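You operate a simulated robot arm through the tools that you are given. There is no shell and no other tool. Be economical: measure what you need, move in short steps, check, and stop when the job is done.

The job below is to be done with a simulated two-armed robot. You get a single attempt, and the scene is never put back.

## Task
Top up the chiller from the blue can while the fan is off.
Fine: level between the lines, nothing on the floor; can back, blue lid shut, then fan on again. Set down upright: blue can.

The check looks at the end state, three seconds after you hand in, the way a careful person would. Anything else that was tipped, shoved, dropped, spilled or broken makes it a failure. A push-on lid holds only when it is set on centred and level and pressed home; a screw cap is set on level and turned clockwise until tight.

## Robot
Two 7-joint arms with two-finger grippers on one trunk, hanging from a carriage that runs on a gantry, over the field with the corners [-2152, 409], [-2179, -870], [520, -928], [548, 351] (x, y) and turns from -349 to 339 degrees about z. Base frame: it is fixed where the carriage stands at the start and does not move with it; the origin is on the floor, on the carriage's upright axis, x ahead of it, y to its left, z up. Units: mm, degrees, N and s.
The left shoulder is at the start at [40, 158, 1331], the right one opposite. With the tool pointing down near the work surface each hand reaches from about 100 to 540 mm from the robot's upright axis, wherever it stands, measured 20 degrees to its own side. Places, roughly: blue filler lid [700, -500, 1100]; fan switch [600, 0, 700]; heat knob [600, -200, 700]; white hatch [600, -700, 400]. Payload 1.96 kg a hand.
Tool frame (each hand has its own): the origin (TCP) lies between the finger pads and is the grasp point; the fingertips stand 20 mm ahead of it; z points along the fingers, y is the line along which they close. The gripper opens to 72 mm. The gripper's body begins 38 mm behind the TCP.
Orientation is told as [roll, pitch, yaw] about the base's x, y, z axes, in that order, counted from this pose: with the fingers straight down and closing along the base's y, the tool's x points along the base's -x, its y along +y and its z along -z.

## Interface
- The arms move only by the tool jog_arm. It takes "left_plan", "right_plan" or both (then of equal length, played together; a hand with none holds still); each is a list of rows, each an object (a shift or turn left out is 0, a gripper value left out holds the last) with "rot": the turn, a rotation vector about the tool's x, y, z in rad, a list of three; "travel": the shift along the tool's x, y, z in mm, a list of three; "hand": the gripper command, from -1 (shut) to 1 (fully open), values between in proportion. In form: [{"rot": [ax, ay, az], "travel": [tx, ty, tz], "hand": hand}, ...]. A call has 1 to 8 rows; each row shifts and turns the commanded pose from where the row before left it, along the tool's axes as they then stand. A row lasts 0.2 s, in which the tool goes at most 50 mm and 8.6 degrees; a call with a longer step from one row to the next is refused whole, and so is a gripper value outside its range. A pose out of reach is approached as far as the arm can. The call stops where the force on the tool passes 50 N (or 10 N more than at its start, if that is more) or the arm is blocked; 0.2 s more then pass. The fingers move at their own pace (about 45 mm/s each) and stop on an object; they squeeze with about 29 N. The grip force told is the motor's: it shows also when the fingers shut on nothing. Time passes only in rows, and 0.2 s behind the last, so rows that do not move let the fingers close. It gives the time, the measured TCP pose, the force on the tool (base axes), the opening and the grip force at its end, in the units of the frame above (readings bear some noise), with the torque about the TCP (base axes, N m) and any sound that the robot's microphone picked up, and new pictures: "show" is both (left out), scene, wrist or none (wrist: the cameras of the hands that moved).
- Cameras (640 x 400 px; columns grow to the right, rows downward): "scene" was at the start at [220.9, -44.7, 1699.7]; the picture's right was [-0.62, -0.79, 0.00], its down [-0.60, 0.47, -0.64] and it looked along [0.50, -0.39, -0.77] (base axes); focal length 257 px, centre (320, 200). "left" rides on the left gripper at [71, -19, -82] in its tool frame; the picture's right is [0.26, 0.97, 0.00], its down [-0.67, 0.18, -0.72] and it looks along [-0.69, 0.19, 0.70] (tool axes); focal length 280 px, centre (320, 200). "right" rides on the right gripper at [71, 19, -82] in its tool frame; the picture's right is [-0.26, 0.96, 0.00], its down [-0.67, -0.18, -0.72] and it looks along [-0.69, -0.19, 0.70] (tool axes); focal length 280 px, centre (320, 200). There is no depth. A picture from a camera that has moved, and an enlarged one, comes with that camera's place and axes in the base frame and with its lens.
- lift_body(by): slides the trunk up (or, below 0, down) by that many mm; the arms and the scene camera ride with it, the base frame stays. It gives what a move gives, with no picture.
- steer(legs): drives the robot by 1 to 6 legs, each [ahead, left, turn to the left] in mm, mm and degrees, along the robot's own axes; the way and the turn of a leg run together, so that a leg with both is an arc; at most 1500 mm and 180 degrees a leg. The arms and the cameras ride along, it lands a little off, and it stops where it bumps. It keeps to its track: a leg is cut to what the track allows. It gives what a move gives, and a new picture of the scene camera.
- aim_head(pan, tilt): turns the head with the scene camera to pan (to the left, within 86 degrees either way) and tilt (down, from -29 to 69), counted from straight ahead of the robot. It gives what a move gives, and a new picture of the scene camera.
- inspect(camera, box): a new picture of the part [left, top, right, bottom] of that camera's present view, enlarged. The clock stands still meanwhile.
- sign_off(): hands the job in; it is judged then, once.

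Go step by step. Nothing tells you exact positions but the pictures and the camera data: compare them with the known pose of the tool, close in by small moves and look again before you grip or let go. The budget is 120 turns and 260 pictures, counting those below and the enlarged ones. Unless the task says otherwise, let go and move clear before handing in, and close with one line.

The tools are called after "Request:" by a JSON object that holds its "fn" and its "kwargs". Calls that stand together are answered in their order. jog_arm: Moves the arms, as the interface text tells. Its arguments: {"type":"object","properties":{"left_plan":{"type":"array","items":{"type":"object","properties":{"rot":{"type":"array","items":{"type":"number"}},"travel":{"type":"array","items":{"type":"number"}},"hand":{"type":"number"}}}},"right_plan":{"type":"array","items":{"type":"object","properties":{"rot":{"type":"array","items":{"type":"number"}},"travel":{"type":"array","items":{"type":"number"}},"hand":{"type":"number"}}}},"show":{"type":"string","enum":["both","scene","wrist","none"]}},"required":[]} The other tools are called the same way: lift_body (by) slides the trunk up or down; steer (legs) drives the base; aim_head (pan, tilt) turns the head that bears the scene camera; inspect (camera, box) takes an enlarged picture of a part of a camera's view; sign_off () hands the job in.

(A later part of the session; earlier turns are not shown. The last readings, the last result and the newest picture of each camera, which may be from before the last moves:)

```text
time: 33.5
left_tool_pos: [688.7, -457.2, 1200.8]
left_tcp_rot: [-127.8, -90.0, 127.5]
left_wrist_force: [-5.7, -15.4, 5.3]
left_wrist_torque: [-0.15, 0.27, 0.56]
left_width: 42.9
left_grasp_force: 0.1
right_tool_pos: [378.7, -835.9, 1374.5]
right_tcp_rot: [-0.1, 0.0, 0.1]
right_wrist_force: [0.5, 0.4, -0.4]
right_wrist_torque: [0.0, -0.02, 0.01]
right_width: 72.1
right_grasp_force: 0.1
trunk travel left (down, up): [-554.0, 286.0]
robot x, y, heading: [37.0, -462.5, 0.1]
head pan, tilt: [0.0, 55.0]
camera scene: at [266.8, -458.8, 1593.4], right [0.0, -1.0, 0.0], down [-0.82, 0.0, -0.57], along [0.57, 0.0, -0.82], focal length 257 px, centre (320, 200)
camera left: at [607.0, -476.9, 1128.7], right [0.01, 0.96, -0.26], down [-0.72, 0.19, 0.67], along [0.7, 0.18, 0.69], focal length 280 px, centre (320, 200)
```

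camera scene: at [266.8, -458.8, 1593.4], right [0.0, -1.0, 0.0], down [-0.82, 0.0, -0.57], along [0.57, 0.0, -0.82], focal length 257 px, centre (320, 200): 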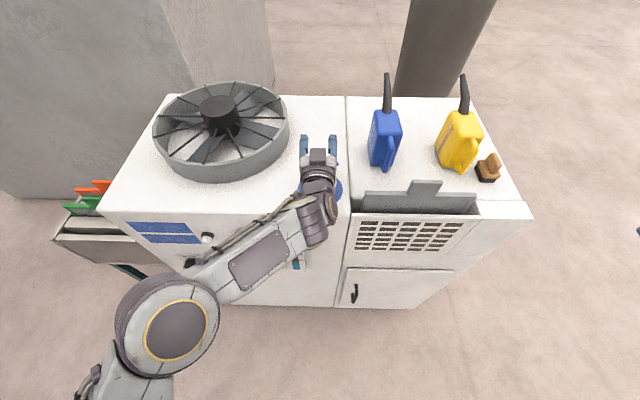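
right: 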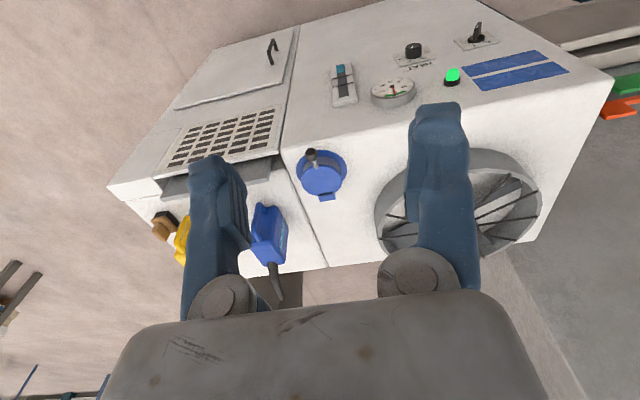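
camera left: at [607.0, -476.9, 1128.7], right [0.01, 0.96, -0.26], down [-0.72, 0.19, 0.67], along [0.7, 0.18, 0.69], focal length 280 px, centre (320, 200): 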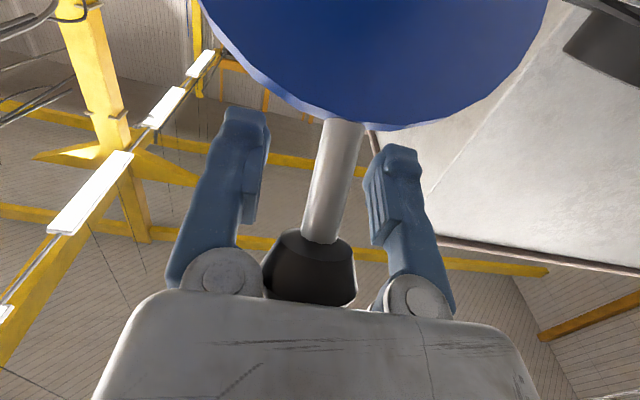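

The knob is resting against the palm with the stem between the open fingers. I'll push forward with the palm to swing the lid past vertical.

Request:
{"fn": "jog_arm", "kwargs": {"left_plan": [{"travel": [-4, -3, 14], "hand": 0.3}, {"travel": [-4, -1, 16]}, {"travel": [-4, 0, 16]}, {"travel": [-4, 0, 16]}, {"travel": [-2, 0, 16]}]}}

```text
time: 34.7
left_tool_pos: [736.1, -459.6, 1229.3]
left_tcp_rot: [-153.4, -89.9, 152.9]
left_wrist_force: [-0.8, -9.5, 1.5]
left_wrist_torque: [-0.08, 0.08, 0.39]
left_width: 46.7
left_grasp_force: 0.1
left hand out of reach, approached as far as the arm can: row 3, 4, 5
right_tool_pos: [378.4, -834.2, 1374.2]
right_tcp_rot: [0.0, 0.0, 0.1]
right_wrist_force: [-0.3, 0.0, -0.2]
right_wrist_torque: [0.01, 0.03, -0.02]
right_width: 72.1
right_grasp_force: 0.0
trunk travel left (down, up): [-554.0, 286.0]
robot x, y, heading: [33.4, -463.2, 0.0]
head pan, tilt: [0.0, 55.0]
camera scene: at [267.0, -458.6, 1593.7], right [0.0, -1.0, 0.0], down [-0.82, 0.0, -0.57], along [0.57, 0.0, -0.82], focal length 257 px, centre (320, 200)
camera left: at [654.8, -478.3, 1156.1], right [0.01, 0.96, -0.26], down [-0.71, 0.19, 0.67], along [0.7, 0.18, 0.69], focal length 280 px, centre (320, 200)
```

scene: 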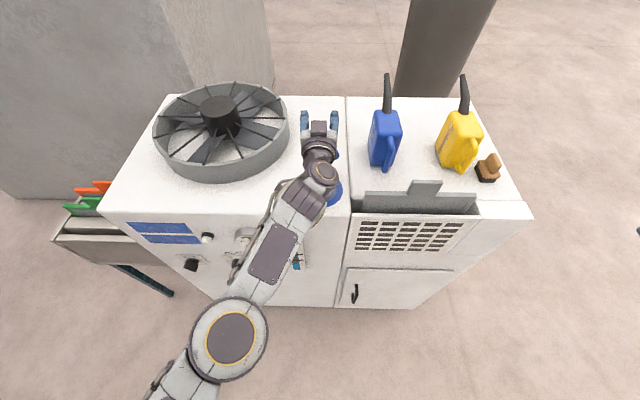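
left: 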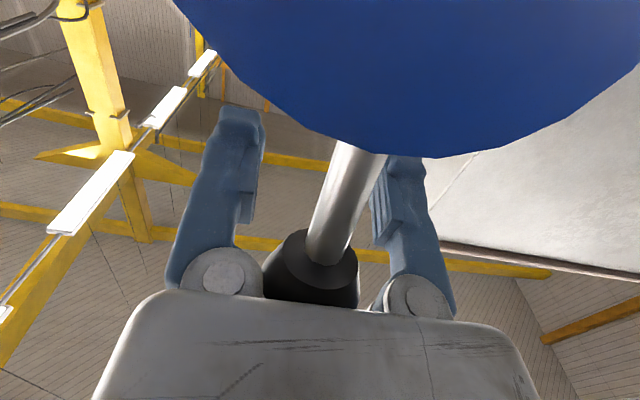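

The arm is at its reach limit, so I'll use the base to push the last bit forward.

Request:
{"fn": "steer", "kwargs": {"legs": [[50, 0, 0]]}}

Request:
{"fn": "inspect", "kwargs": {"camera": "left", "box": [0, 0, 640, 400]}}

```text
time: 35.6
left_tool_pos: [785.7, -459.4, 1227.6]
left_tcp_rot: [-132.5, -89.9, 132.0]
left_wrist_force: [-0.9, -17.9, 3.6]
left_wrist_torque: [0.02, 0.19, 0.85]
left_width: 47.2
left_grasp_force: 0.6
right_tool_pos: [430.1, -835.6, 1375.2]
right_tcp_rot: [-0.1, -0.1, 0.0]
right_wrist_force: [-0.5, 1.6, -0.2]
right_wrist_torque: [0.02, 0.01, 0.0]
right_width: 72.0
right_grasp_force: 0.1
trunk travel left (down, up): [-554.0, 286.0]
robot x, y, heading: [84.5, -462.0, 0.2]
head pan, tilt: [0.0, 55.0]
camera scene: at [317.0, -459.0, 1593.6], right [0.0, -1.0, 0.0], down [-0.82, 0.0, -0.57], along [0.57, 0.0, -0.82], focal length 257 px, centre (320, 200)
```

scene: 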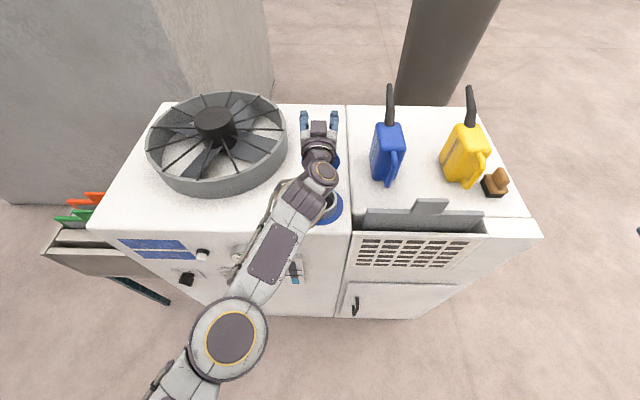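

```text
1.00 times, centred on (320, 200) of left (not enlarged: the box is as wide or as high as the picture)
camera zoom: at [705.1, -478.4, 1155.9], right [0.01, 0.96, -0.26], down [-0.71, 0.19, 0.67], along [0.7, 0.18, 0.69], focal length 280 px, centre (320, 200)
```

zoom: 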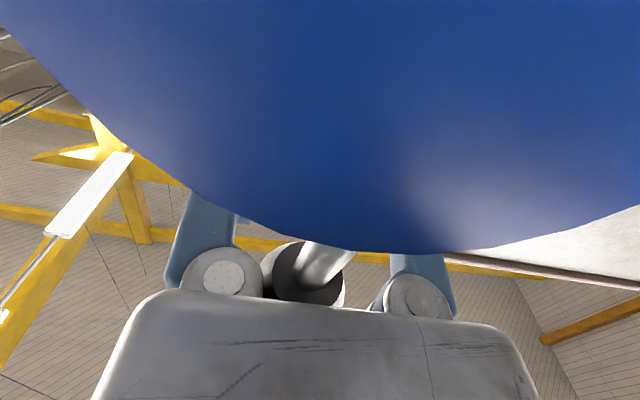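

Request:
{"fn": "jog_arm", "kwargs": {"left_plan": [{"travel": [0, -7, 0]}], "show": "none"}}

Request:
{"fn": "steer", "kwargs": {"legs": [[30, 0, 0]]}}

Request:
{"fn": "inspect", "kwargs": {"camera": "left", "box": [0, 0, 640, 400]}}

```text
time: 36.0
left_tool_pos: [784.2, -463.1, 1229.4]
left_tcp_rot: [165.3, -89.9, -165.8]
left_wrist_force: [0.3, -0.7, 0.6]
left_wrist_torque: [-0.01, 0.02, -0.04]
left_width: 46.8
left_grasp_force: 0.1
right_tool_pos: [429.0, -834.1, 1372.9]
right_tcp_rot: [-0.1, -0.1, 0.2]
right_wrist_force: [0.6, 0.0, 0.1]
right_wrist_torque: [-0.02, -0.03, 0.01]
right_width: 71.9
right_grasp_force: 0.0
trunk travel left (down, up): [-554.0, 286.0]
robot x, y, heading: [79.5, -458.6, 0.3]
head pan, tilt: [0.0, 55.0]
```

```text
time: 36.9
left_tool_pos: [813.2, -463.3, 1229.0]
left_tcp_rot: [157.9, -89.9, -158.5]
left_wrist_force: [0.3, 0.2, 0.7]
left_wrist_torque: [0.0, -0.02, 0.0]
left_width: 46.8
left_grasp_force: 0.0
right_tool_pos: [458.7, -834.1, 1374.2]
right_tcp_rot: [-0.1, 0.0, 0.1]
right_wrist_force: [0.4, -0.1, -0.4]
right_wrist_torque: [-0.01, -0.01, 0.02]
right_width: 71.7
right_grasp_force: 0.0
trunk travel left (down, up): [-554.0, 286.0]
robot x, y, heading: [114.8, -460.2, -0.2]
head pan, tilt: [0.0, 55.0]
camera scene: at [346.9, -457.5, 1593.7], right [0.0, -1.0, 0.0], down [-0.82, 0.0, -0.57], along [0.57, 0.0, -0.82], focal length 257 px, centre (320, 200)
```

scene: 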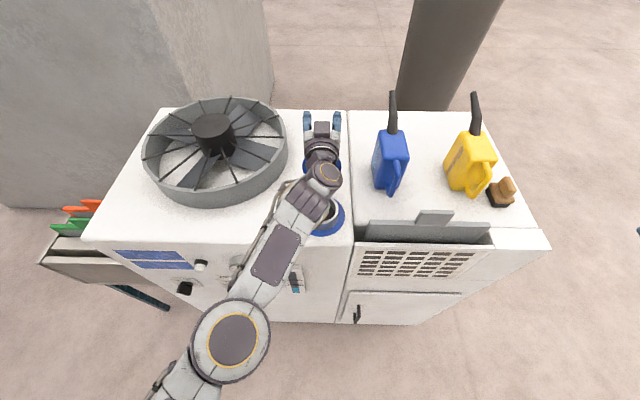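

```text
1.00 times, centred on (320, 200) of left (not enlarged: the box is as wide or as high as the picture)
camera zoom: at [731.9, -482.6, 1156.7], right [0.01, 0.97, -0.26], down [-0.71, 0.19, 0.67], along [0.7, 0.18, 0.69], focal length 280 px, centre (320, 200)
```

zoom: 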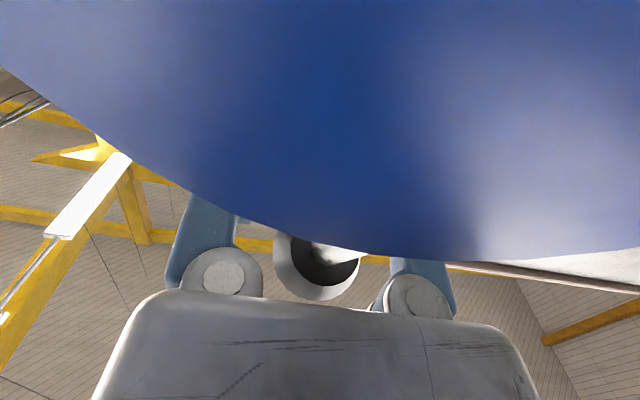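

The knob has moved off the palm, so the lid seems to have tipped past centre. I'll back straight off and look.

Request:
{"fn": "steer", "kwargs": {"legs": [[-260, 0, 0]]}}

Request:
{"fn": "inspect", "kwargs": {"camera": "scene", "box": [250, 120, 410, 220]}}

```text
time: 38.8
left_tool_pos: [550.2, -462.3, 1228.1]
left_tcp_rot: [144.0, -89.9, -144.2]
left_wrist_force: [0.2, -0.4, -0.4]
left_wrist_torque: [-0.01, -0.03, -0.04]
left_width: 46.8
left_grasp_force: 0.2
right_tool_pos: [197.2, -833.6, 1373.5]
right_tcp_rot: [0.0, 0.2, 0.4]
right_wrist_force: [-1.2, 0.4, 0.3]
right_wrist_torque: [-0.01, 0.01, -0.02]
right_width: 72.2
right_grasp_force: 0.1
trunk travel left (down, up): [-554.0, 286.0]
robot x, y, heading: [-149.0, -463.2, 0.6]
head pan, tilt: [0.0, 55.0]
camera scene: at [83.7, -457.8, 1593.5], right [0.01, -1.0, 0.0], down [-0.82, -0.01, -0.57], along [0.57, 0.0, -0.82], focal length 257 px, centre (320, 200)
```

scene: 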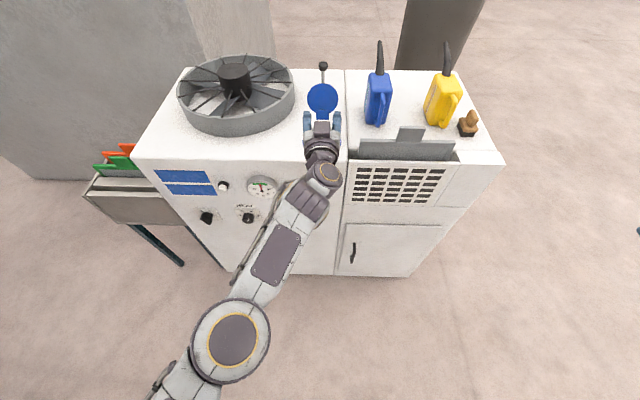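

```text
4.00 times, centred on (330, 170) of scene
camera zoom: at [83.7, -457.8, 1593.5], right [0.01, -1.0, 0.0], down [-0.82, -0.01, -0.57], along [0.57, 0.0, -0.82], focal length 1027 px, centre (280, 320)
```

zoom: 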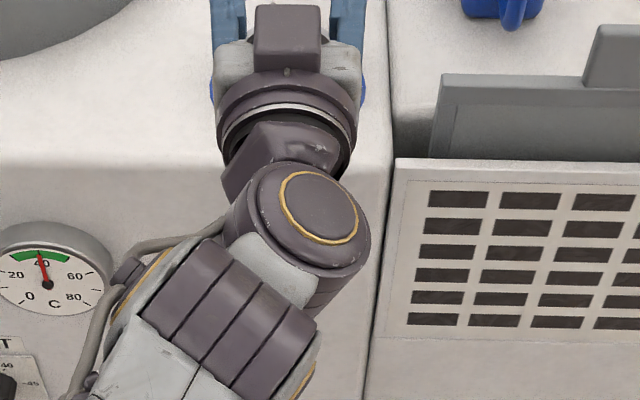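

The lid is open and leaning back. I'll tuck the left arm aside and turn the right hand to point forward for the can.

Request:
{"fn": "jog_arm", "kwargs": {"left_plan": [{"travel": [-10, 45, -20]}, {"travel": [-10, 45, -20]}, {"travel": [-10, 45, -20]}, {"travel": [-10, 45, -20]}, {"travel": [-10, 40, -20]}, {"travel": [-10, 30, -20]}, {"travel": [-10, 0, -20]}, {"travel": [0, 0, 0]}], "right_plan": [{"travel": [-25, 0, 0], "rot": [0, -0.14, 0]}, {"travel": [-25, 0, 3.5], "rot": [0, -0.14, 0]}, {"travel": [-24, 0, 7], "rot": [0, -0.14, 0]}, {"travel": [-23, 0, 10], "rot": [0, -0.14, 0]}, {"travel": [-21, 0, 13], "rot": [0, -0.14, 0]}, {"travel": [-19, 0, 16], "rot": [0, -0.14, 0]}, {"travel": [-17, 0, 19], "rot": [0, -0.14, 0]}, {"travel": [-14, 0, 21], "rot": [0, -0.14, 0]}], "show": "none"}}

Request:
{"fn": "jog_arm", "kwargs": {"right_plan": [{"rot": [0, -0.15, 0]}, {"rot": [0, -0.15, 0]}, {"rot": [0, -0.151, 0]}, {"travel": [40, 0, 0]}, {"travel": [40, 0, 0]}, {"travel": [40, 0, 0]}]}}

```text
refused: row 1 steps farther than a row can; nothing moved
```

```text
refused: row 3 steps farther than a row can; nothing moved
```

Request:
{"fn": "jog_arm", "kwargs": {"left_plan": [{"travel": [-10, 40, -20]}, {"travel": [-10, 40, -20]}, {"travel": [-10, 40, -20]}, {"travel": [-10, 40, -20]}, {"travel": [-10, 40, -20]}, {"travel": [-10, 40, -20]}, {"travel": [-10, 10, -20]}, {"travel": [0, 0, 0]}], "right_plan": [{"travel": [-25, 0, 0], "rot": [0, -0.14, 0]}, {"travel": [-25, 0, 3.5], "rot": [0, -0.14, 0]}, {"travel": [-24, 0, 7], "rot": [0, -0.14, 0]}, {"travel": [-23, 0, 10], "rot": [0, -0.14, 0]}, {"travel": [-21, 0, 13], "rot": [0, -0.14, 0]}, {"travel": [-19, 0, 16], "rot": [0, -0.14, 0]}, {"travel": [-17, 0, 19], "rot": [0, -0.14, 0]}, {"travel": [-14, 0, 21], "rot": [0, -0.14, 0]}], "show": "none"}}

Request:
{"fn": "jog_arm", "kwargs": {"right_plan": [{"rot": [0, -0.145, 0]}, {"rot": [0, -0.145, 0]}, {"rot": [0, -0.145, 0]}, {"rot": [0, -0.016, 0], "travel": [40, 0, 0]}, {"travel": [40, 0, 0]}, {"travel": [40, 0, 0]}]}}

```text
time: 40.5
left_tool_pos: [411.5, -208.1, 1298.7]
left_tcp_rot: [178.1, -89.8, -178.3]
left_wrist_force: [0.4, 0.5, 0.0]
left_wrist_torque: [0.03, 0.0, -0.05]
left_width: 47.0
left_grasp_force: 0.0
right_tool_pos: [398.4, -834.7, 1373.8]
right_tcp_rot: [-0.1, -64.3, 0.3]
right_wrist_force: [0.2, 0.2, 0.0]
right_wrist_torque: [0.01, -0.01, 0.02]
right_width: 72.0
right_grasp_force: 0.0
trunk travel left (down, up): [-554.0, 286.0]
robot x, y, heading: [-150.1, -463.6, 0.7]
head pan, tilt: [0.0, 55.0]
```

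```text
time: 42.0
left_tool_pos: [409.7, -209.2, 1299.1]
left_tcp_rot: [150.4, -89.9, -150.6]
left_wrist_force: [0.1, -0.8, -0.7]
left_wrist_torque: [0.02, -0.01, 0.04]
left_width: 46.7
left_grasp_force: 0.0
right_tool_pos: [399.1, -829.9, 1253.0]
right_tcp_rot: [-160.0, -89.9, 160.3]
right_wrist_force: [0.2, 0.5, 0.0]
right_wrist_torque: [0.0, -0.01, 0.03]
right_width: 72.0
right_grasp_force: 0.0
trunk travel left (down, up): [-554.0, 286.0]
robot x, y, heading: [-147.9, -462.2, 0.6]
head pan, tilt: [0.0, 55.0]
camera scene: at [83.9, -457.7, 1593.6], right [0.01, -1.0, 0.0], down [-0.82, -0.01, -0.57], along [0.57, 0.0, -0.82], focal length 257 px, centre (320, 200)
camera right: at [316.9, -809.8, 1182.8], right [-0.01, 0.97, 0.26], down [-0.72, -0.19, 0.67], along [0.7, -0.18, 0.69], focal length 280 px, centre (320, 200)
```

scene: 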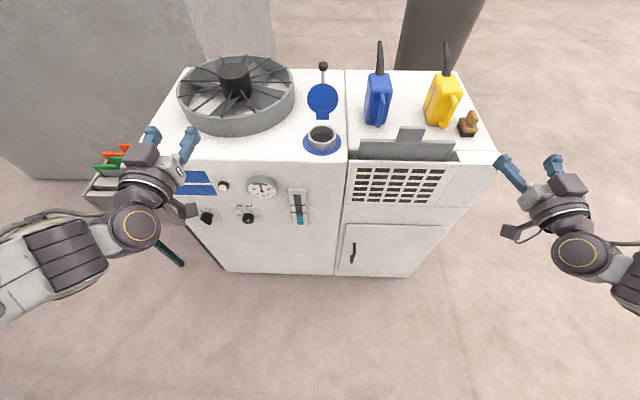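
right: 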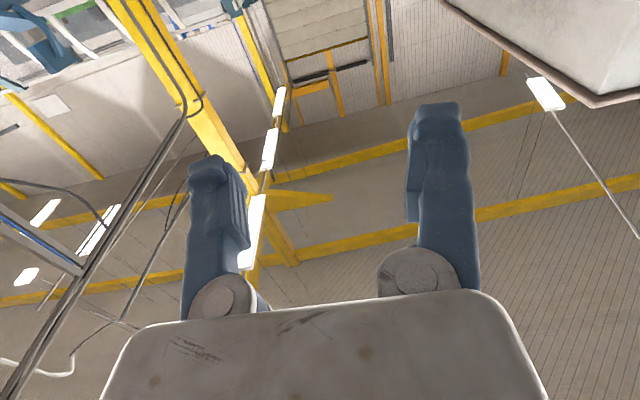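

The filler is open. A filter panel with a tall tab stands in front of the cans, so I'll pitch the right hand 45° down and approach from above. First I set the hand pose, then drive in.

Request:
{"fn": "jog_arm", "kwargs": {"right_plan": [{"rot": [0, 0.131, 0], "travel": [0, 44, 0]}, {"rot": [0, 0.131, 0], "travel": [0, 44, 0]}, {"rot": [0, 0.131, 0], "travel": [0, 44, 0]}, {"rot": [0, 0.131, 0], "travel": [0, 44, 0]}, {"rot": [0, 0.131, 0], "travel": [0, 44, 0]}, {"rot": [0, 0.131, 0], "travel": [0, 44, 0]}], "show": "none"}}

Request:
{"fn": "steer", "kwargs": {"legs": [[0, -65, -0.6], [330, 0, 0]]}}

```text
time: 43.4
left_tool_pos: [411.3, -208.6, 1298.2]
left_tcp_rot: [150.5, -89.9, -150.6]
left_wrist_force: [-0.6, 0.4, 0.9]
left_wrist_torque: [0.01, 0.03, -0.01]
left_width: 46.9
left_grasp_force: 0.1
right_tool_pos: [395.6, -562.3, 1256.7]
right_tcp_rot: [0.1, -45.0, 0.3]
right_wrist_force: [0.0, 0.6, 0.7]
right_wrist_torque: [0.01, -0.01, 0.02]
right_width: 72.0
right_grasp_force: 0.1
trunk travel left (down, up): [-554.0, 286.0]
robot x, y, heading: [-147.5, -461.4, 0.5]
head pan, tilt: [0.0, 55.0]
```

```text
time: 46.1
left_tool_pos: [736.0, -278.1, 1298.5]
left_tcp_rot: [155.2, -89.8, -155.7]
left_wrist_force: [-0.5, 0.9, 0.9]
left_wrist_torque: [0.03, 0.03, 0.01]
left_width: 46.6
left_grasp_force: 0.0
right_tool_pos: [719.4, -632.8, 1256.6]
right_tcp_rot: [0.0, -45.1, 0.1]
right_wrist_force: [0.0, -0.7, 0.3]
right_wrist_torque: [0.0, 0.0, 0.0]
right_width: 72.2
right_grasp_force: 0.1
trunk travel left (down, up): [-554.0, 286.0]
robot x, y, heading: [176.0, -528.0, 0.1]
head pan, tilt: [0.0, 55.0]
camera scene: at [407.9, -525.2, 1593.6], right [0.0, -1.0, 0.0], down [-0.82, 0.0, -0.57], along [0.57, 0.0, -0.82], focal length 257 px, centre (320, 200)
```

scene: 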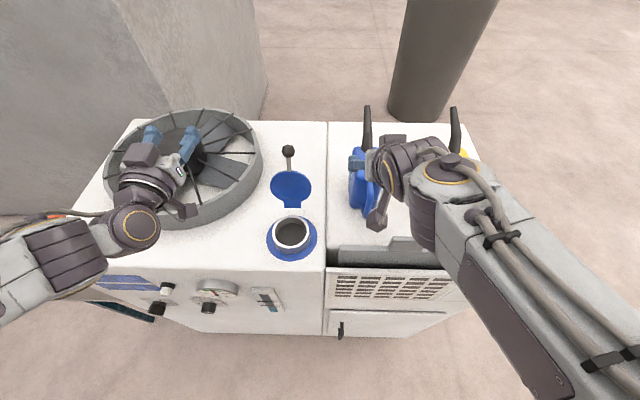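

Request:
{"fn": "inspect", "kwargs": {"camera": "right", "box": [0, 0, 640, 400]}}

Request:
{"fn": "inspect", "kwargs": {"camera": "scene", "box": [240, 130, 480, 280]}}

```text
1.00 times, centred on (320, 200) of right (not enlarged: the box is as wide or as high as the picture)
camera zoom: at [612.1, -612.5, 1264.5], right [0.18, 0.97, 0.19], down [-0.03, -0.18, 0.98], along [0.98, -0.19, -0.01], focal length 280 px, centre (320, 200)
```

zoom: 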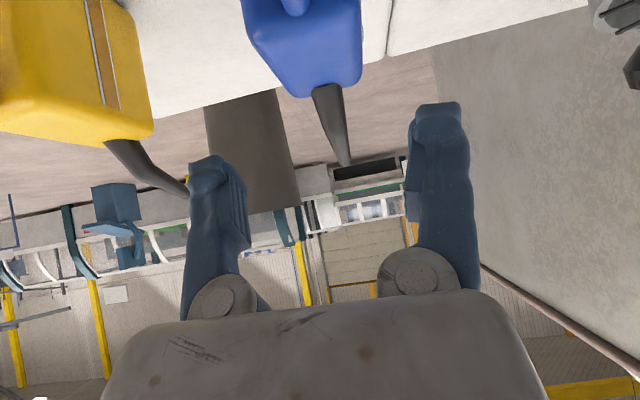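

```text
2.67 times, centred on (360, 205) of scene
camera zoom: at [407.9, -525.2, 1593.6], right [0.0, -1.0, 0.0], down [-0.82, 0.0, -0.57], along [0.57, 0.0, -0.82], focal length 685 px, centre (213, 187)
```

zoom: 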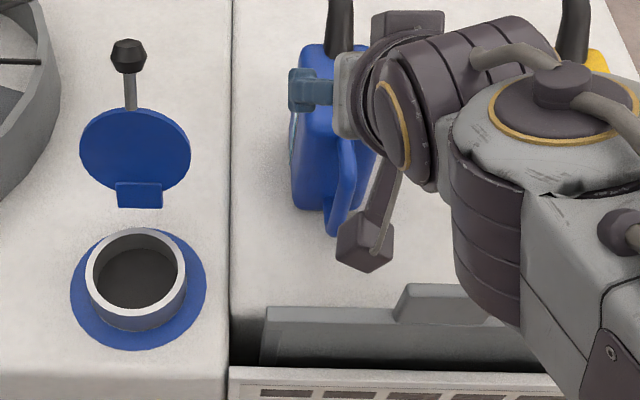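

The handle plane is at about y=-637, with the outer bar near x=745. I'll descend halfway and check.

Request:
{"fn": "jog_arm", "kwargs": {"right_plan": [{"travel": [18, -2, 36.4]}, {"travel": [18, -2, 36.4]}]}}

```text
time: 46.7
left_tool_pos: [735.9, -278.4, 1299.0]
left_tcp_rot: [157.5, -89.9, -157.9]
left_wrist_force: [0.6, 0.3, 0.2]
left_wrist_torque: [0.01, -0.02, 0.01]
left_width: 46.7
left_grasp_force: 0.0
right_tool_pos: [743.7, -633.8, 1180.2]
right_tcp_rot: [0.0, -45.0, 0.1]
right_wrist_force: [1.2, 0.8, 0.3]
right_wrist_torque: [0.03, -0.04, 0.01]
right_width: 72.1
right_grasp_force: 0.1
trunk travel left (down, up): [-554.0, 286.0]
robot x, y, heading: [176.8, -529.5, 0.0]
head pan, tilt: [0.0, 55.0]
camera scene: at [407.8, -525.2, 1593.6], right [0.0, -1.0, 0.0], down [-0.82, 0.0, -0.57], along [0.57, 0.0, -0.82], focal length 257 px, centre (320, 200)
camera right: at [636.0, -614.2, 1188.4], right [0.18, 0.97, 0.19], down [-0.03, -0.18, 0.98], along [0.98, -0.19, -0.01], focal length 280 px, centre (320, 200)
```

scene: 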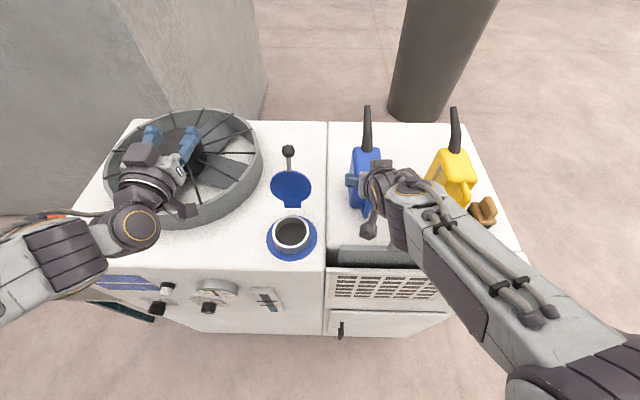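
right: 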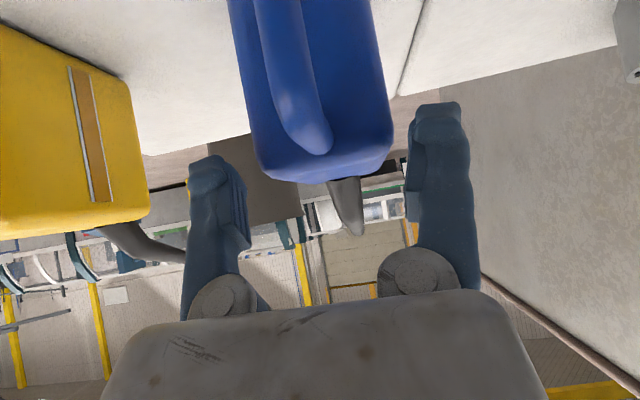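

Request:
{"fn": "jog_arm", "kwargs": {"right_plan": [{"travel": [22, -3, 24]}, {"travel": [22, -3, 24]}]}}

Request:
{"fn": "inspect", "kwargs": {"camera": "scene", "box": [320, 120, 440, 260]}}

```text
time: 47.3
left_tool_pos: [737.0, -278.9, 1298.1]
left_tcp_rot: [148.9, -89.9, -149.2]
left_wrist_force: [0.4, 0.1, 0.0]
left_wrist_torque: [-0.03, -0.01, 0.02]
left_width: 47.0
left_grasp_force: 0.0
right_tool_pos: [749.1, -642.2, 1116.4]
right_tcp_rot: [0.1, -45.0, 0.2]
right_wrist_force: [-2.7, 1.2, 4.3]
right_wrist_torque: [0.01, 0.11, 0.06]
right_width: 72.0
right_grasp_force: 0.1
trunk travel left (down, up): [-554.0, 286.0]
robot x, y, heading: [172.4, -530.4, 0.1]
head pan, tilt: [0.0, 55.0]
camera scene: at [407.7, -525.1, 1593.7], right [0.0, -1.0, 0.0], down [-0.82, 0.0, -0.57], along [0.57, 0.0, -0.82], focal length 257 px, centre (320, 200)
camera right: at [640.5, -622.4, 1123.5], right [0.18, 0.97, 0.19], down [-0.03, -0.18, 0.98], along [0.98, -0.18, 0.0], focal length 280 px, centre (320, 200)
```

scene: 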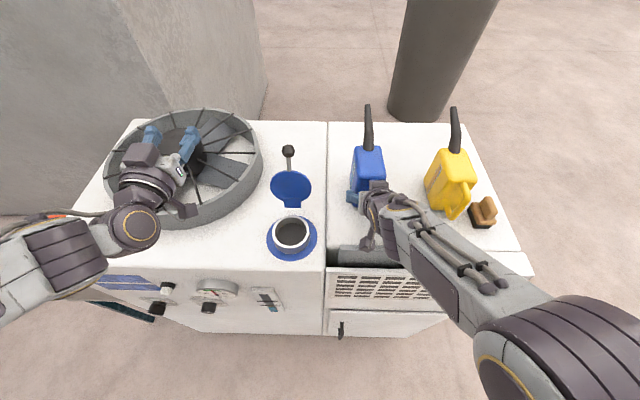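
right: 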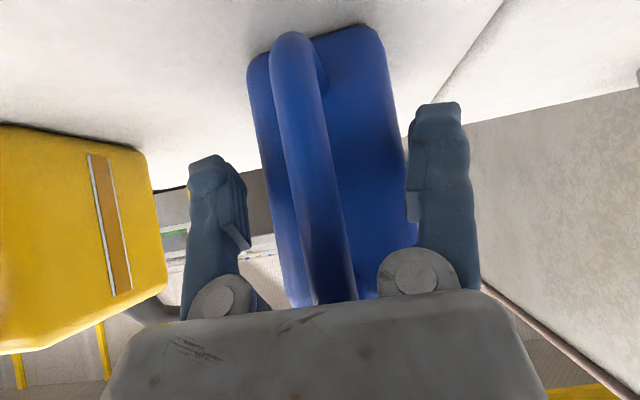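

```text
2.86 times, centred on (380, 190) of scene
camera zoom: at [407.7, -525.1, 1593.7], right [0.0, -1.0, 0.0], down [-0.82, 0.0, -0.57], along [0.57, 0.0, -0.82], focal length 734 px, centre (149, 229)
```

zoom: 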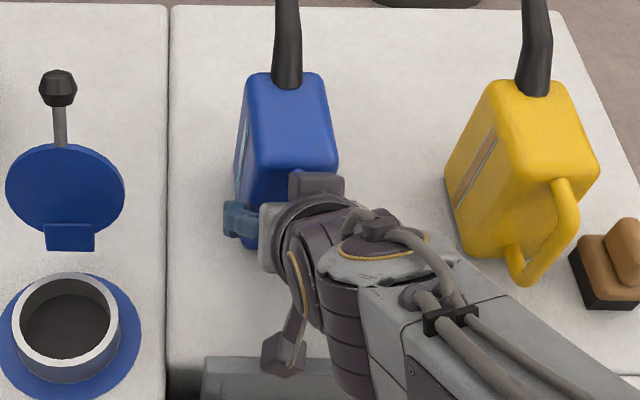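

The handle is between the fingers with the palm just touching it. I'll ease back 5 mm and close.

Request:
{"fn": "jog_arm", "kwargs": {"right_plan": [{"travel": [0, 0, -6]}, {"hand": -1}, {"hand": -1}, {"hand": -1}, {"hand": -1}, {"hand": -1}], "show": "wrist"}}

```text
time: 48.7
left_tool_pos: [736.2, -278.4, 1297.2]
left_tcp_rot: [158.1, -89.9, -158.7]
left_wrist_force: [0.4, 0.3, -0.4]
left_wrist_torque: [0.01, 0.02, -0.03]
left_width: 46.7
left_grasp_force: 0.0
right_tool_pos: [745.0, -642.2, 1119.9]
right_tcp_rot: [0.1, -44.9, 0.0]
right_wrist_force: [0.6, -1.3, 1.1]
right_wrist_torque: [-0.02, 0.0, 0.0]
right_width: 0.0
right_grasp_force: 26.6
trunk travel left (down, up): [-554.0, 286.0]
robot x, y, heading: [176.6, -529.2, -0.0]
head pan, tilt: [0.0, 55.0]
camera right: at [636.8, -622.9, 1127.1], right [0.18, 0.97, 0.19], down [-0.03, -0.18, 0.98], along [0.98, -0.19, -0.01], focal length 280 px, centre (320, 200)
```

right: 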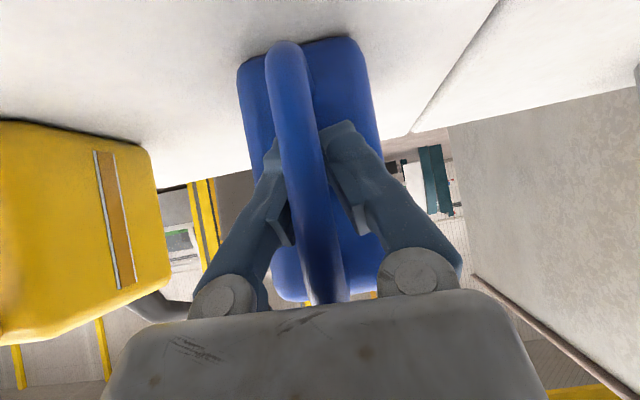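

The fingers closed inside the handle loop, so the bar is nearer the palm at about x=730. I'll open, back off 22 mm and close again.

Request:
{"fn": "jog_arm", "kwargs": {"right_plan": [{"hand": 0.6}, {"hand": 0.6}, {"hand": 0.6}, {"hand": 0.6}, {"travel": [0, 0, -22]}, {"hand": 0.6}], "show": "wrist"}}

```text
time: 50.1
left_tool_pos: [736.2, -279.3, 1299.1]
left_tcp_rot: [153.7, -89.9, -154.2]
left_wrist_force: [-0.3, -0.6, 0.8]
left_wrist_torque: [-0.01, 0.0, 0.0]
left_width: 46.9
left_grasp_force: 0.0
right_tool_pos: [726.6, -641.9, 1132.9]
right_tcp_rot: [0.0, -44.9, 0.2]
right_wrist_force: [-0.6, -0.6, -0.7]
right_wrist_torque: [0.03, -0.01, 0.04]
right_width: 57.5
right_grasp_force: 0.0
trunk travel left (down, up): [-554.0, 286.0]
robot x, y, heading: [171.1, -528.0, 0.3]
head pan, tilt: [0.0, 55.0]
camera right: at [619.9, -622.1, 1140.0], right [0.18, 0.97, 0.19], down [-0.03, -0.18, 0.98], along [0.98, -0.19, -0.01], focal length 280 px, centre (320, 200)
```

right: 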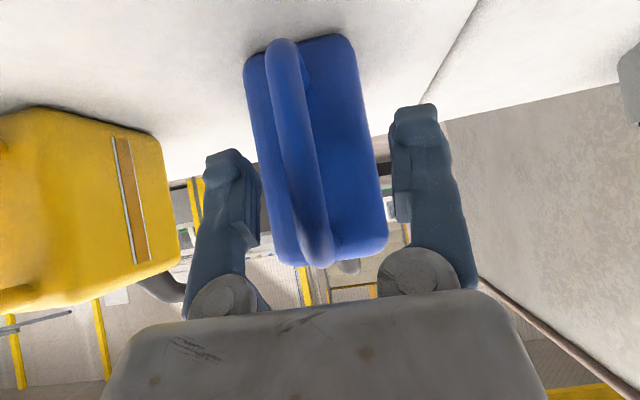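

Request:
{"fn": "jog_arm", "kwargs": {"right_plan": [{"hand": -1}, {"hand": -1}, {"hand": -1}, {"hand": -1}], "show": "wrist"}}

```text
time: 51.1
left_tool_pos: [735.7, -278.8, 1298.6]
left_tcp_rot: [156.2, -89.9, -156.7]
left_wrist_force: [0.5, -0.4, 0.0]
left_wrist_torque: [0.01, 0.0, 0.02]
left_width: 46.8
left_grasp_force: 0.1
right_tool_pos: [726.9, -642.1, 1130.9]
right_tcp_rot: [0.0, -45.0, 0.1]
right_wrist_force: [0.9, -1.0, 0.2]
right_wrist_torque: [0.01, 0.19, 0.05]
right_width: 11.6
right_grasp_force: 28.9
trunk travel left (down, up): [-554.0, 286.0]
robot x, y, heading: [176.5, -527.6, 0.2]
head pan, tilt: [0.0, 55.0]
camera right: at [619.9, -622.3, 1139.9], right [0.18, 0.97, 0.18], down [-0.03, -0.18, 0.98], along [0.98, -0.19, -0.01], focal length 280 px, centre (320, 200)
```

right: 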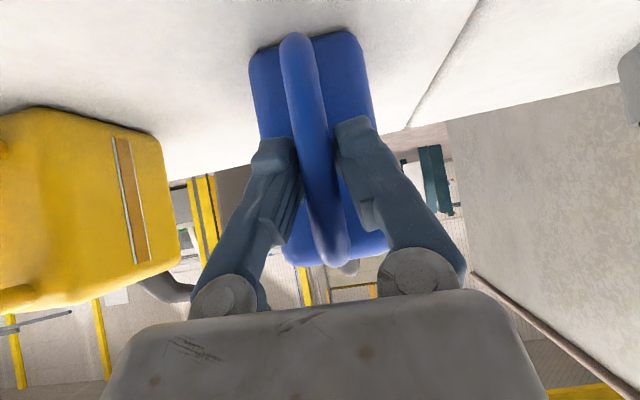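

The handle is gripped at 11.6 mm. I'll do a small test lift.

Request:
{"fn": "jog_arm", "kwargs": {"right_plan": [{"travel": [-7, 0, -7]}, {"travel": [-7, 0, -7]}, {"travel": [-14, 0, -14]}, {}]}}

```text
time: 52.1
left_tool_pos: [736.0, -277.7, 1298.4]
left_tcp_rot: [144.1, -89.9, -144.8]
left_wrist_force: [0.2, -0.5, 0.0]
left_wrist_torque: [0.02, 0.0, -0.03]
left_width: 46.7
left_grasp_force: 0.1
right_tool_pos: [726.8, -641.3, 1173.4]
right_tcp_rot: [0.1, -44.9, 0.1]
right_wrist_force: [0.4, 0.3, -4.5]
right_wrist_torque: [0.02, 0.38, -0.01]
right_width: 11.6
right_grasp_force: 29.2
trunk travel left (down, up): [-554.0, 286.0]
robot x, y, heading: [172.7, -526.0, 0.2]
head pan, tilt: [0.0, 55.0]
camera scene: at [407.6, -525.2, 1593.5], right [0.0, -1.0, 0.0], down [-0.82, 0.0, -0.57], along [0.57, 0.0, -0.82], focal length 257 px, centre (320, 200)
camera right: at [619.6, -621.1, 1182.2], right [0.18, 0.97, 0.19], down [-0.03, -0.18, 0.98], along [0.98, -0.19, -0.01], focal length 280 px, centre (320, 200)
```

scene: 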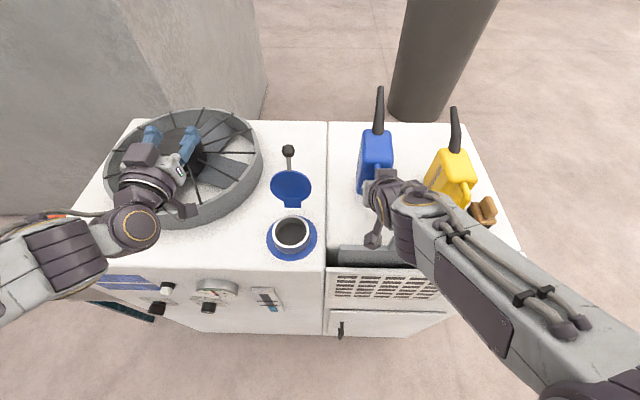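
right: 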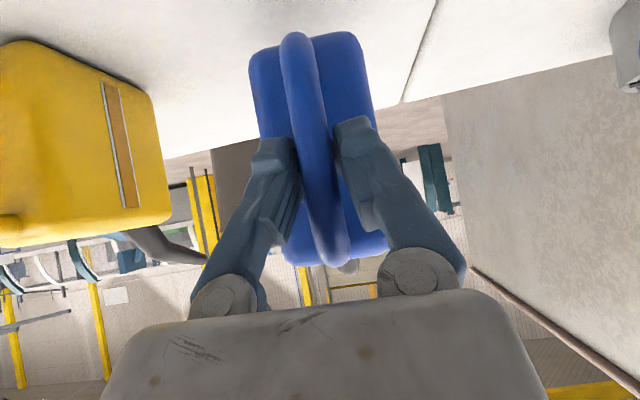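

The can lifts cleanly (about 4.5 N). I'll raise it above the panel, back off, and shift left toward the filler.

Request:
{"fn": "lift_body", "kwargs": {"by": 110}}

Request:
{"fn": "steer", "kwargs": {"legs": [[-205, 0, 0], [0, 195, 0]]}}

```text
time: 53.5
left_tool_pos: [736.8, -278.6, 1408.1]
left_tcp_rot: [135.7, -89.9, -136.4]
left_wrist_force: [-0.4, 0.4, -0.9]
left_wrist_torque: [0.01, -0.04, -0.01]
left_width: 47.0
left_grasp_force: 0.1
right_tool_pos: [726.9, -640.8, 1284.5]
right_tcp_rot: [0.0, -45.0, 0.2]
right_wrist_force: [-0.9, 0.3, -4.0]
right_wrist_torque: [0.04, 0.36, 0.0]
right_width: 11.3
right_grasp_force: 29.1
trunk travel left (down, up): [-664.0, 176.0]
robot x, y, heading: [176.0, -530.5, 0.1]
head pan, tilt: [0.0, 55.0]
```

```text
time: 56.3
left_tool_pos: [526.1, -89.2, 1407.7]
left_tcp_rot: [138.7, -89.8, -139.1]
left_wrist_force: [-0.4, -1.0, -0.2]
left_wrist_torque: [0.01, 0.0, 0.0]
left_width: 46.8
left_grasp_force: 0.1
right_tool_pos: [518.6, -451.3, 1284.3]
right_tcp_rot: [0.0, -45.1, 0.2]
right_wrist_force: [-0.5, 0.2, -4.2]
right_wrist_torque: [0.08, 0.33, -0.03]
right_width: 5.7
right_grasp_force: 29.0
trunk travel left (down, up): [-664.0, 176.0]
robot x, y, heading: [-35.5, -342.1, 0.5]
head pan, tilt: [0.0, 55.0]
camera scene: at [197.5, -336.9, 1703.5], right [0.01, -1.0, 0.0], down [-0.82, 0.0, -0.57], along [0.57, 0.0, -0.82], focal length 257 px, centre (320, 200)
```

scene: 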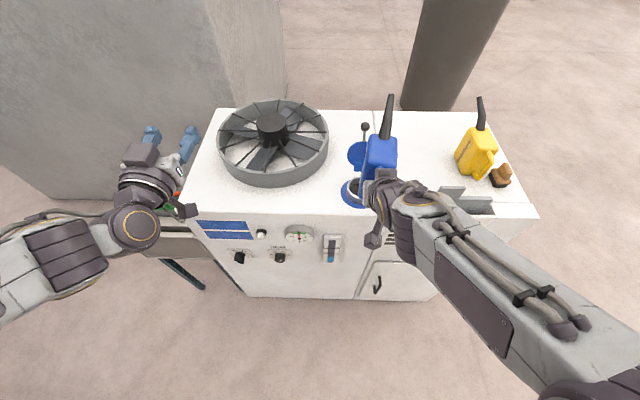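

The grip width dropped from 11.3 to 5.7 mm, so I'm checking for slip.

Request:
{"fn": "inspect", "kwargs": {"camera": "right", "box": [0, 0, 640, 400]}}

Request:
{"fn": "inspect", "kwargs": {"camera": "scene", "box": [330, 80, 490, 260]}}

```text
1.00 times, centred on (320, 200) of right (not enlarged: the box is as wide or as high as the picture)
camera zoom: at [409.7, -432.4, 1292.0], right [0.18, 0.97, 0.19], down [-0.03, -0.18, 0.98], along [0.98, -0.18, -0.01], focal length 280 px, centre (320, 200)
```

zoom: 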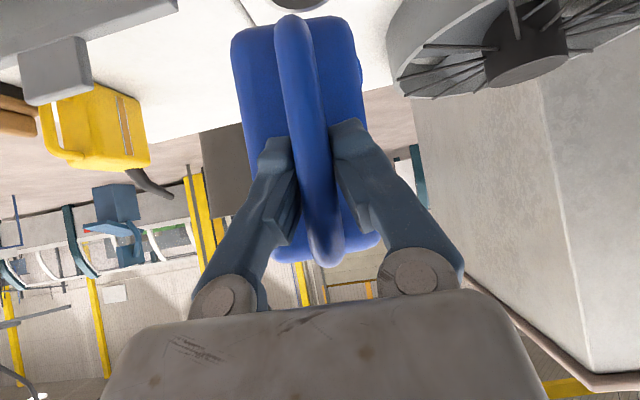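

```text
2.22 times, centred on (410, 170) of scene
camera zoom: at [197.5, -336.9, 1703.5], right [0.01, -1.0, 0.0], down [-0.82, 0.0, -0.57], along [0.57, 0.0, -0.82], focal length 570 px, centre (120, 267)
```

zoom: 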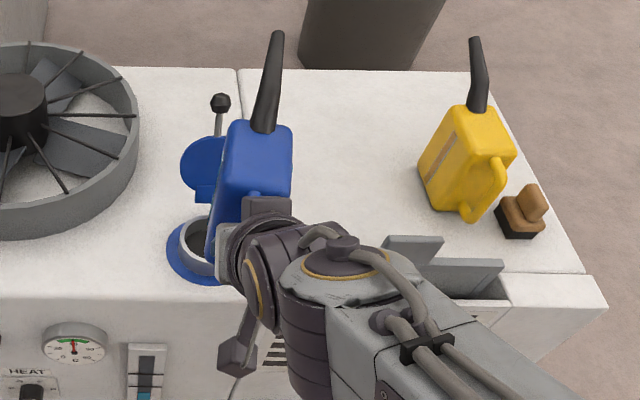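

The bar is creeping toward the palm off the pads, so I'll return the can to its place and take a better grip before pouring.

Request:
{"fn": "steer", "kwargs": {"legs": [[0, -191, -0.4], [207, 0, 0]]}}

Request:
{"fn": "inspect", "kwargs": {"camera": "right", "box": [0, 0, 640, 400]}}

```text
time: 59.0
left_tool_pos: [731.3, -273.1, 1409.0]
left_tcp_rot: [143.6, -89.9, -144.3]
left_wrist_force: [0.3, -0.1, 0.7]
left_wrist_torque: [-0.05, 0.01, -0.03]
left_width: 46.6
left_grasp_force: 0.1
right_tool_pos: [723.5, -635.9, 1284.8]
right_tcp_rot: [0.0, -45.0, 0.0]
right_wrist_force: [-0.6, -0.1, -4.2]
right_wrist_torque: [0.09, 0.28, -0.04]
right_width: 6.0
right_grasp_force: 29.0
trunk travel left (down, up): [-664.0, 176.0]
robot x, y, heading: [174.1, -519.9, 0.1]
head pan, tilt: [0.0, 55.0]
camera scene: at [403.0, -518.7, 1703.5], right [0.0, -1.0, 0.0], down [-0.82, 0.0, -0.57], along [0.57, 0.0, -0.82], focal length 257 px, centre (320, 200)
```

scene: 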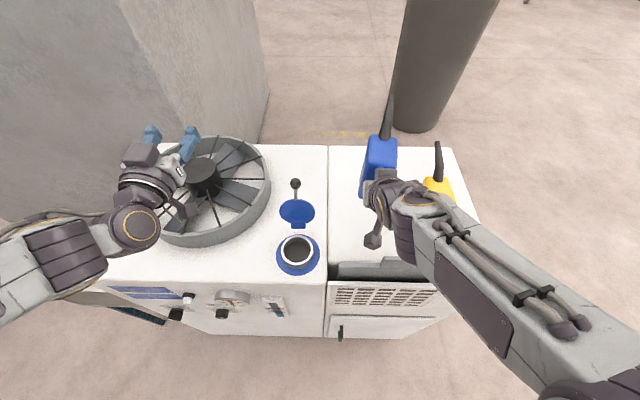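

```text
1.00 times, centred on (320, 200) of right (not enlarged: the box is as wide or as high as the picture)
camera zoom: at [614.7, -615.2, 1292.0], right [0.19, 0.97, 0.19], down [-0.03, -0.18, 0.98], along [0.98, -0.19, -0.01], focal length 280 px, centre (320, 200)
```

zoom: 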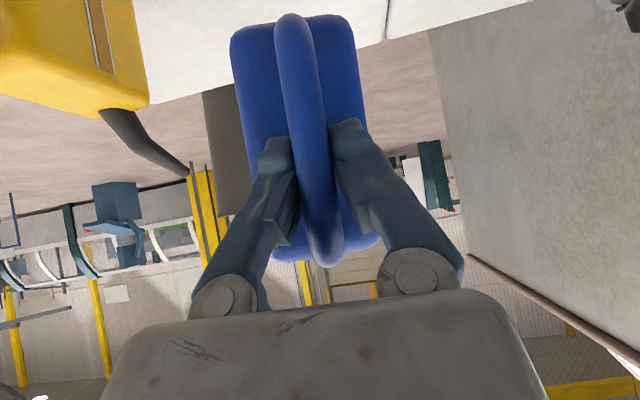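

Request:
{"fn": "lift_body", "kwargs": {"by": -110}}

Request:
{"fn": "jog_arm", "kwargs": {"right_plan": [{"travel": [9, -3, 15]}, {"travel": [9, -3, 15]}, {}]}}

```text
time: 60.5
left_tool_pos: [731.8, -273.2, 1298.1]
left_tcp_rot: [148.7, -90.0, -149.5]
left_wrist_force: [0.7, -0.3, -0.2]
left_wrist_torque: [-0.01, -0.01, -0.02]
left_width: 46.7
left_grasp_force: 0.1
right_tool_pos: [722.9, -635.2, 1174.9]
right_tcp_rot: [-0.1, -45.1, 0.1]
right_wrist_force: [-0.2, -0.2, -4.2]
right_wrist_torque: [0.07, 0.28, -0.02]
right_width: 5.9
right_grasp_force: 29.1
trunk travel left (down, up): [-554.0, 286.0]
robot x, y, heading: [171.8, -518.4, 0.1]
head pan, tilt: [0.0, 55.0]
```

```text
time: 61.3
left_tool_pos: [732.9, -272.9, 1298.3]
left_tcp_rot: [159.3, -89.9, -160.0]
left_wrist_force: [0.1, 0.0, -0.6]
left_wrist_torque: [0.02, 0.0, 0.0]
left_width: 46.7
left_grasp_force: 0.0
right_tool_pos: [732.8, -642.0, 1139.6]
right_tcp_rot: [0.0, -45.0, -0.1]
right_wrist_force: [-1.1, 0.4, 3.8]
right_wrist_torque: [-0.02, -0.58, 0.01]
right_width: 6.1
right_grasp_force: 29.3
trunk travel left (down, up): [-554.0, 286.0]
robot x, y, heading: [173.8, -521.1, 0.3]
head pan, tilt: [0.0, 55.0]
camera scene: at [403.2, -518.7, 1593.7], right [0.0, -1.0, 0.0], down [-0.82, 0.0, -0.57], along [0.57, 0.0, -0.82], focal length 257 px, centre (320, 200)
camera right: at [625.0, -621.7, 1146.6], right [0.19, 0.96, 0.19], down [-0.03, -0.18, 0.98], along [0.98, -0.19, 0.0], focal length 280 px, centre (320, 200)
```

scene: 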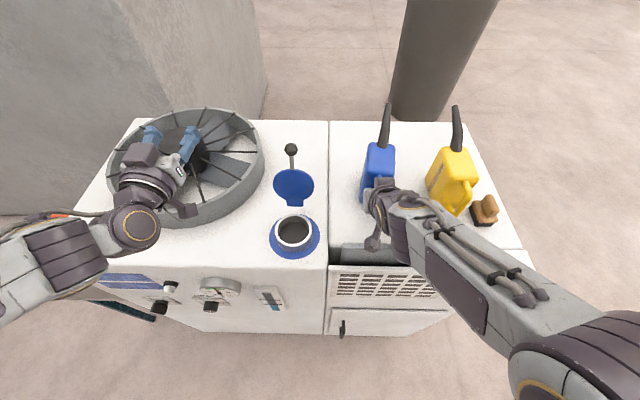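
right: 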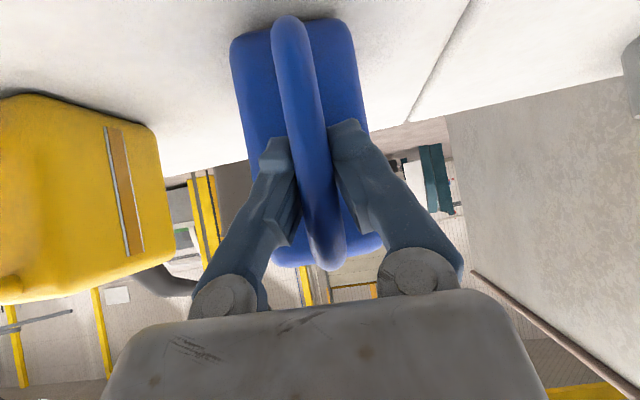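

It has touched down, slightly nose-first. I'll ease down a bit more to level it and then release.

Request:
{"fn": "jog_arm", "kwargs": {"right_plan": [{"travel": [2, 0, 2]}, {"travel": [2, 0, 2]}, {}], "show": "none"}}

Request:
{"fn": "jog_arm", "kwargs": {"right_plan": [{"hand": -0.6}, {"hand": -0.3}, {"hand": 0}, {"hand": 0.3}, {}]}}

Request:
{"fn": "inspect", "kwargs": {"camera": "scene", "box": [320, 90, 440, 250]}}

```text
time: 62.1
left_tool_pos: [731.9, -272.5, 1297.7]
left_tcp_rot: [150.9, -89.9, -151.6]
left_wrist_force: [0.8, -0.6, 0.2]
left_wrist_torque: [0.01, -0.01, 0.0]
left_width: 46.8
left_grasp_force: 0.1
right_tool_pos: [732.2, -641.4, 1132.5]
right_tcp_rot: [-0.1, -44.9, 0.0]
right_wrist_force: [-1.6, -0.7, 0.9]
right_wrist_torque: [0.01, -0.22, 0.03]
right_width: 6.0
right_grasp_force: 29.1
trunk travel left (down, up): [-554.0, 286.0]
robot x, y, heading: [170.3, -522.9, 0.1]
head pan, tilt: [0.0, 55.0]
```

```text
time: 63.3
left_tool_pos: [732.2, -271.7, 1298.3]
left_tcp_rot: [152.1, -89.8, -152.8]
left_wrist_force: [-0.2, 0.0, 0.6]
left_wrist_torque: [0.01, -0.01, -0.02]
left_width: 46.9
left_grasp_force: 0.1
right_tool_pos: [733.2, -642.3, 1134.4]
right_tcp_rot: [-0.1, -44.9, 0.0]
right_wrist_force: [-0.4, -0.7, -0.3]
right_wrist_torque: [0.0, 0.01, -0.02]
right_width: 46.8
right_grasp_force: 0.0
trunk travel left (down, up): [-554.0, 286.0]
robot x, y, heading: [173.6, -523.8, 0.1]
head pan, tilt: [0.0, 55.0]
camera scene: at [403.1, -518.7, 1593.6], right [0.0, -1.0, 0.0], down [-0.82, 0.0, -0.57], along [0.57, 0.0, -0.82], focal length 257 px, centre (320, 200)
camera right: at [624.1, -621.6, 1141.3], right [0.19, 0.97, 0.19], down [-0.03, -0.18, 0.98], along [0.98, -0.19, -0.01], focal length 280 px, centre (320, 200)
```

scene: 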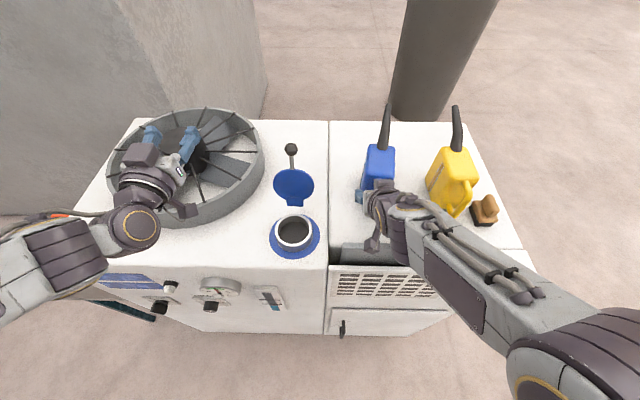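
right: 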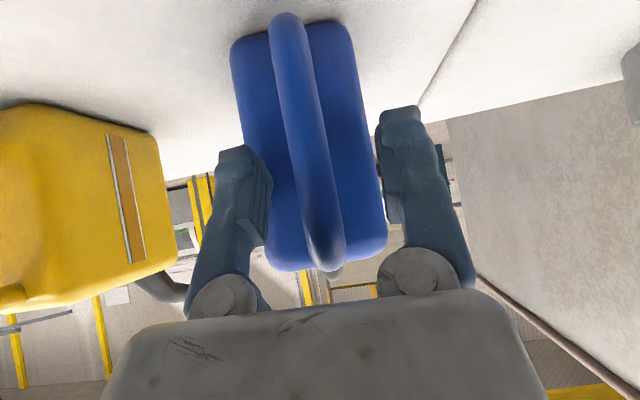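

```text
2.50 times, centred on (380, 170) of scene
camera zoom: at [403.1, -518.7, 1593.6], right [0.0, -1.0, 0.0], down [-0.82, 0.0, -0.57], along [0.57, 0.0, -0.82], focal length 642 px, centre (170, 275)
```

zoom: 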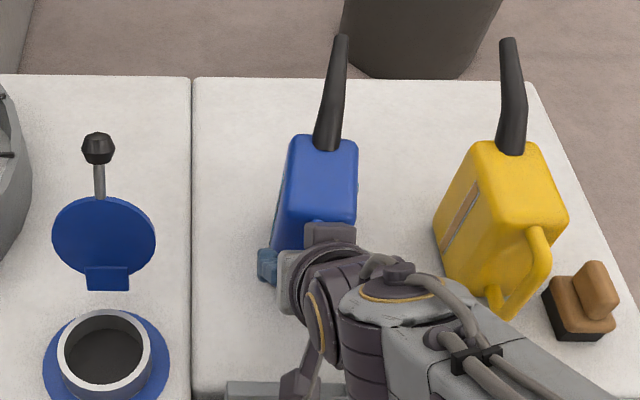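

The can is standing upright and yawed about -10°. The bar centre is near x=719 and I was gripping it with the rear edge of the pads. I'll pitch the hand steeper, match the yaw, and re-centre on the bar.

Request:
{"fn": "jog_arm", "kwargs": {"right_plan": [{"rot": [0, 0, 0], "hand": 0.7}, {"travel": [-7, 0, -12]}, {"rot": [0, 0.13, 0]}, {"rot": [0, 0.13, 0]}, {"rot": [0.045, 0, 0.078]}, {"rot": [0.045, 0, 0.078]}], "show": "wrist"}}

```text
time: 64.7
left_tool_pos: [732.2, -271.5, 1299.1]
left_tcp_rot: [152.9, -89.9, -153.5]
left_wrist_force: [0.4, -0.1, -0.7]
left_wrist_torque: [-0.02, -0.02, 0.03]
left_width: 46.8
left_grasp_force: 0.1
right_tool_pos: [728.3, -640.9, 1147.8]
right_tcp_rot: [0.0, -30.2, -10.4]
right_wrist_force: [-0.7, -0.6, 0.1]
right_wrist_torque: [-0.03, -0.01, -0.01]
right_width: 61.4
right_grasp_force: 0.1
trunk travel left (down, up): [-554.0, 286.0]
robot x, y, heading: [168.5, -520.8, -0.0]
head pan, tilt: [0.0, 55.0]
camera right: at [630.6, -603.1, 1183.7], right [0.4, 0.91, 0.13], down [0.19, -0.22, 0.96], along [0.9, -0.36, -0.26], focal length 280 px, centre (320, 200)
```

right: 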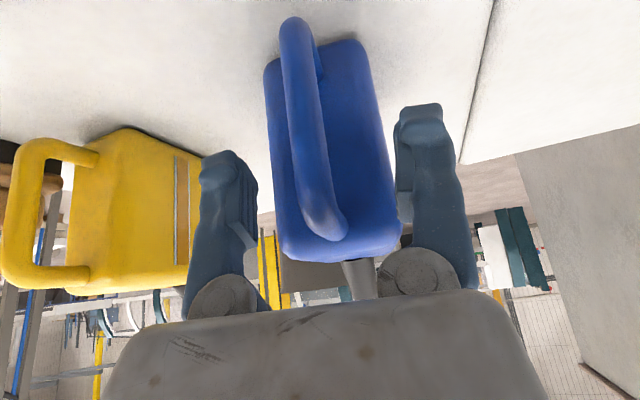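

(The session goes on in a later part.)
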